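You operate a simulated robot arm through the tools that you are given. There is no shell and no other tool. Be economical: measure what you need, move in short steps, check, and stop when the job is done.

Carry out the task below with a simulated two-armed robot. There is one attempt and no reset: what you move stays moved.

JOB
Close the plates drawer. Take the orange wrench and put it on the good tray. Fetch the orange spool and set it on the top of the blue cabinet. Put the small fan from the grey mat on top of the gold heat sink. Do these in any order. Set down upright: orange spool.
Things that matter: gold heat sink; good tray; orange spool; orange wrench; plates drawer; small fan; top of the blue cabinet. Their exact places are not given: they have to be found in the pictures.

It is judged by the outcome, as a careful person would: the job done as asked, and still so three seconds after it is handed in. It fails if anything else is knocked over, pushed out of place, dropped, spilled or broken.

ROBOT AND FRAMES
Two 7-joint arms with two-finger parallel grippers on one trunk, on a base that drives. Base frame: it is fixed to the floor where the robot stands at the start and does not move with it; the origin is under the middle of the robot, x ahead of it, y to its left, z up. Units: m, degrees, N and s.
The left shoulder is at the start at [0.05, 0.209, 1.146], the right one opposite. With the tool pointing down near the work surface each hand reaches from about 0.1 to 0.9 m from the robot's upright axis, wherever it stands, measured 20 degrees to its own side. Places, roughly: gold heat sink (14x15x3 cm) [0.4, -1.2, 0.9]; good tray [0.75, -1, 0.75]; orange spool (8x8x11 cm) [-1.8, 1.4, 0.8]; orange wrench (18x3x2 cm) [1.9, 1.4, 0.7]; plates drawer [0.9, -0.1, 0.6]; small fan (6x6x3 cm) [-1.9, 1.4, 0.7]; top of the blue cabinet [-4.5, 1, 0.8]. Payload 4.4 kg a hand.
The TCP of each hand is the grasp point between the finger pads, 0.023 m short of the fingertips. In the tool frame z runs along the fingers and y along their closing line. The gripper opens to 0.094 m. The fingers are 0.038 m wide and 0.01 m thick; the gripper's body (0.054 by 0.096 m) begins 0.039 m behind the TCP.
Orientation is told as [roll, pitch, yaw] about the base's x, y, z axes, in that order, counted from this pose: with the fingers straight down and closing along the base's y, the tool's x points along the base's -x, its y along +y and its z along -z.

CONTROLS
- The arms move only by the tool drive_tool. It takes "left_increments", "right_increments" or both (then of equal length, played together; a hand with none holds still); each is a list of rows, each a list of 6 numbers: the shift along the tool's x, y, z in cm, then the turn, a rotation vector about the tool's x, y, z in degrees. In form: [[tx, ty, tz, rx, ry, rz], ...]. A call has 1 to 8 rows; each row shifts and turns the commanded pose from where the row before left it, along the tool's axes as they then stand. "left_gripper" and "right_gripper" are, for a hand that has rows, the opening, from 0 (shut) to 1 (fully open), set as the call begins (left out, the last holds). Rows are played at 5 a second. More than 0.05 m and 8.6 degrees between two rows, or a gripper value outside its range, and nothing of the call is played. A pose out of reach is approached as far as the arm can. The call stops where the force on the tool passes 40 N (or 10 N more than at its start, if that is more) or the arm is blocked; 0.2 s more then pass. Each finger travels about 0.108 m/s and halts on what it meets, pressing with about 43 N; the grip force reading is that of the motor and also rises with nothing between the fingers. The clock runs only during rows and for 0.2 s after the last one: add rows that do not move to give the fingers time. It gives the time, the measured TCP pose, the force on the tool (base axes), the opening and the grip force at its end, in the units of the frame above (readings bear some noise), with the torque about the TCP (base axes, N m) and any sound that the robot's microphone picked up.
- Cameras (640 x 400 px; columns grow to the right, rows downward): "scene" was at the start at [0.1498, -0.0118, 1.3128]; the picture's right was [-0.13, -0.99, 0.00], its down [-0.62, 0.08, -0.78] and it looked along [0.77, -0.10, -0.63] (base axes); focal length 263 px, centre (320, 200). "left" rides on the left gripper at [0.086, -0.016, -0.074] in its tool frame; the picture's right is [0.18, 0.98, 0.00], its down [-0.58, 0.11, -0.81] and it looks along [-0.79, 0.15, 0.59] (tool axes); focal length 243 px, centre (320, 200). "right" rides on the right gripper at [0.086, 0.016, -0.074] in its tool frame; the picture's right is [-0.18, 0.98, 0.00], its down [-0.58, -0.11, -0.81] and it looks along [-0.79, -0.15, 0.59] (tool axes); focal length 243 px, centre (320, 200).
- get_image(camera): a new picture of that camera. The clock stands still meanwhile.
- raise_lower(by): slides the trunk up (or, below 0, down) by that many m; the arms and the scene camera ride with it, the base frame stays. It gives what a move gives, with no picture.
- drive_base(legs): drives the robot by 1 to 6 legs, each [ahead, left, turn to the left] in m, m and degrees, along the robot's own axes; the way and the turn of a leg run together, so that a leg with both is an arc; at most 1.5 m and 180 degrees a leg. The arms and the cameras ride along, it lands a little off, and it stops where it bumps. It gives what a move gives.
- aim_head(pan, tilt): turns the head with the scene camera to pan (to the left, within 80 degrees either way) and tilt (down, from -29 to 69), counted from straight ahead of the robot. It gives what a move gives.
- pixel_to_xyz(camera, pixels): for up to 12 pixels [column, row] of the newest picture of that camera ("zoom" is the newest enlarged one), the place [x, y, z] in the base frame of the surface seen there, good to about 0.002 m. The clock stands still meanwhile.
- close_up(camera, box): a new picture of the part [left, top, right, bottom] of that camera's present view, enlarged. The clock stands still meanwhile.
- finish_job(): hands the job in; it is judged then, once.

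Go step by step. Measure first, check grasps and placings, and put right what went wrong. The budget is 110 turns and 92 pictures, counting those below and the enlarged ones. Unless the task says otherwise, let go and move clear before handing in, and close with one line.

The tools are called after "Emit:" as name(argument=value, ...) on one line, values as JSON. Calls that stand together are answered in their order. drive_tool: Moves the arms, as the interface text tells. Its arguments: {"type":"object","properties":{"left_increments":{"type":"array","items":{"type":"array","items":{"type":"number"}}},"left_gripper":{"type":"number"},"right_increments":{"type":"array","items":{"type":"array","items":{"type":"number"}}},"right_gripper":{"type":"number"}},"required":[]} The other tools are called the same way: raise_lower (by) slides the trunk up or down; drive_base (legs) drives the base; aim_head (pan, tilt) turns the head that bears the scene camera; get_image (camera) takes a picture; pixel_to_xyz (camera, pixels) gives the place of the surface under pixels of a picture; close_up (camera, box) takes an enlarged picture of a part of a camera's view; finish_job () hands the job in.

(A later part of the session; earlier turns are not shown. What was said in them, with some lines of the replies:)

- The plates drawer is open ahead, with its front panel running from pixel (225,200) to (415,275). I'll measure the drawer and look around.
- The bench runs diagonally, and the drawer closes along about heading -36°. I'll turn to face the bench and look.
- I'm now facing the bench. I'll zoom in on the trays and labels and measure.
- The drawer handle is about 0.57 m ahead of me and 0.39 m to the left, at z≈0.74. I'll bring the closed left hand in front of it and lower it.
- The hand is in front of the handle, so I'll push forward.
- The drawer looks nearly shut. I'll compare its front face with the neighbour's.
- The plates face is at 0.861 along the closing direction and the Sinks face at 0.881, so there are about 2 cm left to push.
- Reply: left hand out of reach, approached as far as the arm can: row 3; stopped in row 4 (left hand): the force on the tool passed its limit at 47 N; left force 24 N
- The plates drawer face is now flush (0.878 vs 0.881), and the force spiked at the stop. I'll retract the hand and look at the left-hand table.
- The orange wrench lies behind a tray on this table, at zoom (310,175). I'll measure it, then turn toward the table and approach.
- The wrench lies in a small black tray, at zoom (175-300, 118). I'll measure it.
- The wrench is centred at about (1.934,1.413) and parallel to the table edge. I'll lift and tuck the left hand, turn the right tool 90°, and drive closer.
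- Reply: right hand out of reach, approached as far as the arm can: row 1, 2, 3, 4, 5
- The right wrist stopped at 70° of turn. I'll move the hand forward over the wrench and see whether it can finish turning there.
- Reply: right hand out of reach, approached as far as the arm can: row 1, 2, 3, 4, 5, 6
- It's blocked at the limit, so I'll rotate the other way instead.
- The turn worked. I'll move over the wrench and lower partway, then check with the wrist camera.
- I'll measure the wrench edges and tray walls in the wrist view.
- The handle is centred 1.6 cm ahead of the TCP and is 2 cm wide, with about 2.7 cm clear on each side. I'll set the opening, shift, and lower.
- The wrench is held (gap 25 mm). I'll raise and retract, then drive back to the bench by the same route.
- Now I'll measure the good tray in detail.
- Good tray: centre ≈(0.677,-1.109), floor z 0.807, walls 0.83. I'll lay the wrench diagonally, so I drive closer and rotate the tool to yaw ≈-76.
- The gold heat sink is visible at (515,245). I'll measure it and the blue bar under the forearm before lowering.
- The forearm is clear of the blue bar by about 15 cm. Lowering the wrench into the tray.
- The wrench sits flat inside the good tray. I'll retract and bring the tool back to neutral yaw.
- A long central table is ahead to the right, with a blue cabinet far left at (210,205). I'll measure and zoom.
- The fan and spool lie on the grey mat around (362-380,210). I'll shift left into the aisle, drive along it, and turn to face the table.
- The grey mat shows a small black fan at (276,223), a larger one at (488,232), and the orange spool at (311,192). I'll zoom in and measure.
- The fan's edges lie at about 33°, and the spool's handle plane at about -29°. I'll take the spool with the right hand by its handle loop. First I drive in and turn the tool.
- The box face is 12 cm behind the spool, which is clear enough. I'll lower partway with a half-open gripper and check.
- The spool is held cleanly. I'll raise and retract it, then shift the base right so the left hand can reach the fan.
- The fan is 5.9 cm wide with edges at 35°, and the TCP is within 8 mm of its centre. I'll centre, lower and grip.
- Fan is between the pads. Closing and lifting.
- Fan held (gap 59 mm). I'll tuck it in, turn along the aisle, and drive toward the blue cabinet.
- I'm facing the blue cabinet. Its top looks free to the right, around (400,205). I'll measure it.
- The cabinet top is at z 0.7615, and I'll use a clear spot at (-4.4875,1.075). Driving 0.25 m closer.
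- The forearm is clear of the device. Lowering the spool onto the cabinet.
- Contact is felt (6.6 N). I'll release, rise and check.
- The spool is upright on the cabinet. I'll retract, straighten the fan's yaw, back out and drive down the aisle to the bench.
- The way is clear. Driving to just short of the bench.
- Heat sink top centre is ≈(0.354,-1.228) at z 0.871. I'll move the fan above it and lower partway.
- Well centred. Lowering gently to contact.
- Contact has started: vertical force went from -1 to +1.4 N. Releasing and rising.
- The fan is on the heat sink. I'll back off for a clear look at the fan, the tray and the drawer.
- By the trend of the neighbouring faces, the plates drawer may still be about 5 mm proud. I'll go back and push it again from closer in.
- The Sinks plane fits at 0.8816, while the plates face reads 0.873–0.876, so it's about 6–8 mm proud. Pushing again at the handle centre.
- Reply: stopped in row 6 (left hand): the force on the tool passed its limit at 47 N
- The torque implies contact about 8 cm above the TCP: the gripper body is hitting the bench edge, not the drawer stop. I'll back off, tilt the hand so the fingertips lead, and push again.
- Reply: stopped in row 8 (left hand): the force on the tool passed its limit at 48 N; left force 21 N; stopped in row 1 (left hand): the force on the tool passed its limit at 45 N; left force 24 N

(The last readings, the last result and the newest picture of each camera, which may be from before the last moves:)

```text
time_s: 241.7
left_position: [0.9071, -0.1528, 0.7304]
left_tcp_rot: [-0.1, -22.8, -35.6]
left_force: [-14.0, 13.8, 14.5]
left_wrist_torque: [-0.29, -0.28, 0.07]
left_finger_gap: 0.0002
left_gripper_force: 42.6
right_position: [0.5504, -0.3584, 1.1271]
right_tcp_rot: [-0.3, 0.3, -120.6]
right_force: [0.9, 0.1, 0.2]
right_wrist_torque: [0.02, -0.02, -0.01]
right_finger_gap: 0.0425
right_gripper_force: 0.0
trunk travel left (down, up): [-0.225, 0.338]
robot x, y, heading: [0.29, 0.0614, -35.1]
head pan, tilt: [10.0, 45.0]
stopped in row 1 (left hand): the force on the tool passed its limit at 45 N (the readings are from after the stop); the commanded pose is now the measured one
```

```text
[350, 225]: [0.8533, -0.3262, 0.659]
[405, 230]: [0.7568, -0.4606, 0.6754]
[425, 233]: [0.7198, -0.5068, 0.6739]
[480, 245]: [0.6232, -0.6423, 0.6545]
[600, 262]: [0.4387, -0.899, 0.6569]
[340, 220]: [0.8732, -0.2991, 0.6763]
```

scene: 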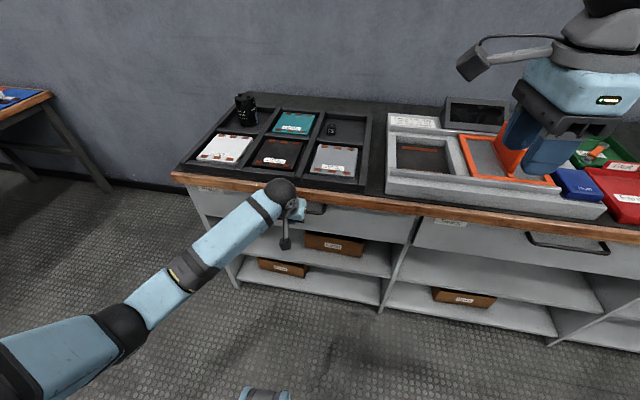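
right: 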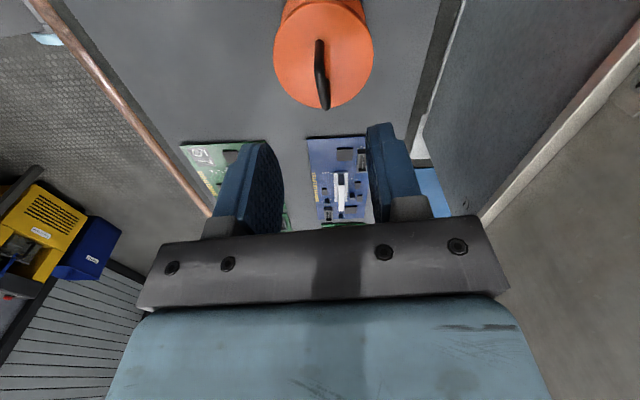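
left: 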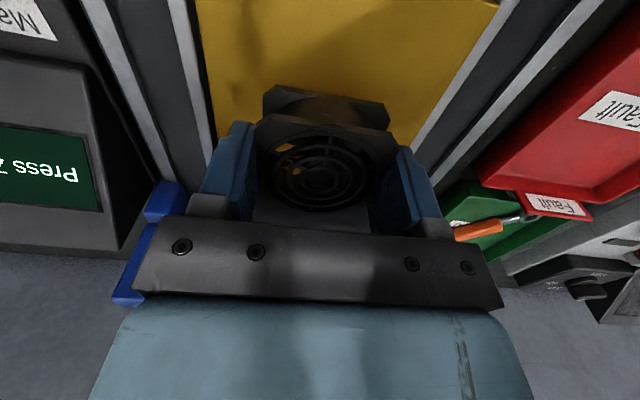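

The plates face now reads 0.8817, flush with Sinks (0.8816), so the drawer is fully closed. Retracting.

Emit:
drive_tool(left_increments=[[3.5, 0, -1.5, 0, 0, 0], [3.5, 0, -1.5, 0, 0, 0], [3.5, 0, -1.5, 0, 8, 0], [3.5, 0, -1, 0, 8, 0], [3.5, 0, -0.5, 0, 7, 0], [3.5, 0, 0, 0, 0, 0], [3.5, 0, 0, 0, 0, 0]])

Emit:
drive_base(legs=[[-0.3, 0, 0]])

Emit:
get_image(camera="scene")

Emit:
pixel_to_xyz(camera="scene", pixels=[[335, 165], [380, 172], [260, 150], [450, 185], [520, 195]])

```text
time_s: 243.3
left_position: [0.7005, -0.0017, 0.7337]
left_tcp_rot: [0.1, 0.4, -35.6]
left_force: [0.0, 0.0, -0.5]
left_wrist_torque: [-0.02, -0.02, 0.01]
left_finger_gap: 0.0
left_gripper_force: 42.2
right_position: [0.5516, -0.359, 1.1265]
right_tcp_rot: [-0.5, 0.2, -120.7]
right_force: [0.2, -0.1, 0.0]
right_wrist_torque: [-0.02, -0.02, 0.02]
right_finger_gap: 0.0423
right_gripper_force: 0.0
trunk travel left (down, up): [-0.225, 0.338]
robot x, y, heading: [0.2885, 0.0626, -35.5]
head pan, tilt: [10.0, 45.0]
```

```text
time_s: 245.3
left_position: [0.4515, 0.1744, 0.7335]
left_tcp_rot: [0.2, 0.6, -35.4]
left_force: [-0.1, -0.2, 0.0]
left_wrist_torque: [-0.01, -0.01, 0.0]
left_finger_gap: 0.0
left_gripper_force: 42.9
right_position: [0.3055, -0.1828, 1.1263]
right_tcp_rot: [-0.4, 0.2, -120.4]
right_force: [1.1, 0.7, -0.1]
right_wrist_torque: [-0.03, -0.01, -0.01]
right_finger_gap: 0.0423
right_gripper_force: 0.1
trunk travel left (down, up): [-0.225, 0.338]
robot x, y, heading: [0.0385, 0.2379, -35.4]
head pan, tilt: [10.0, 45.0]
```

```text
24 pictures are left
```

scene: 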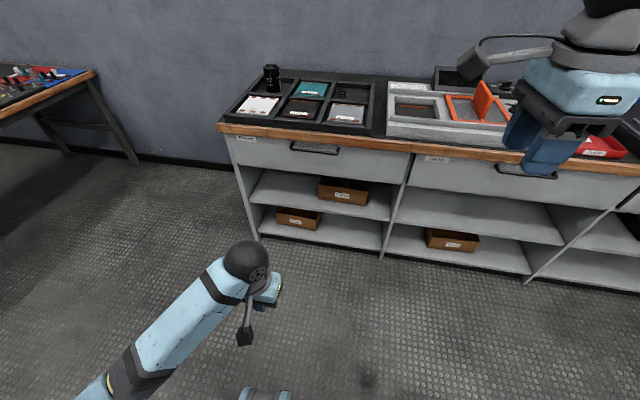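

```text
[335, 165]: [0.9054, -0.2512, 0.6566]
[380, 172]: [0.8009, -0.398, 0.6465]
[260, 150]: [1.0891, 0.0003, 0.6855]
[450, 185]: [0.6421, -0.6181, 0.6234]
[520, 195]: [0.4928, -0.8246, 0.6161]
```

The drawer is flush within the measurement noise, the wrench is in the good tray, the spool is upright on the cabinet, and the fan is on the heat sink. Both hands are clear, so I'm handing in.

Emit:
finish_job()

```text
The job is handed in.
```

All four parts are done and handed in: the plates drawer is closed, the orange wrench is in the good tray on the bench, the orange spool stands upright on the blue cabinet, and the small fan sits on the gold heat sink.
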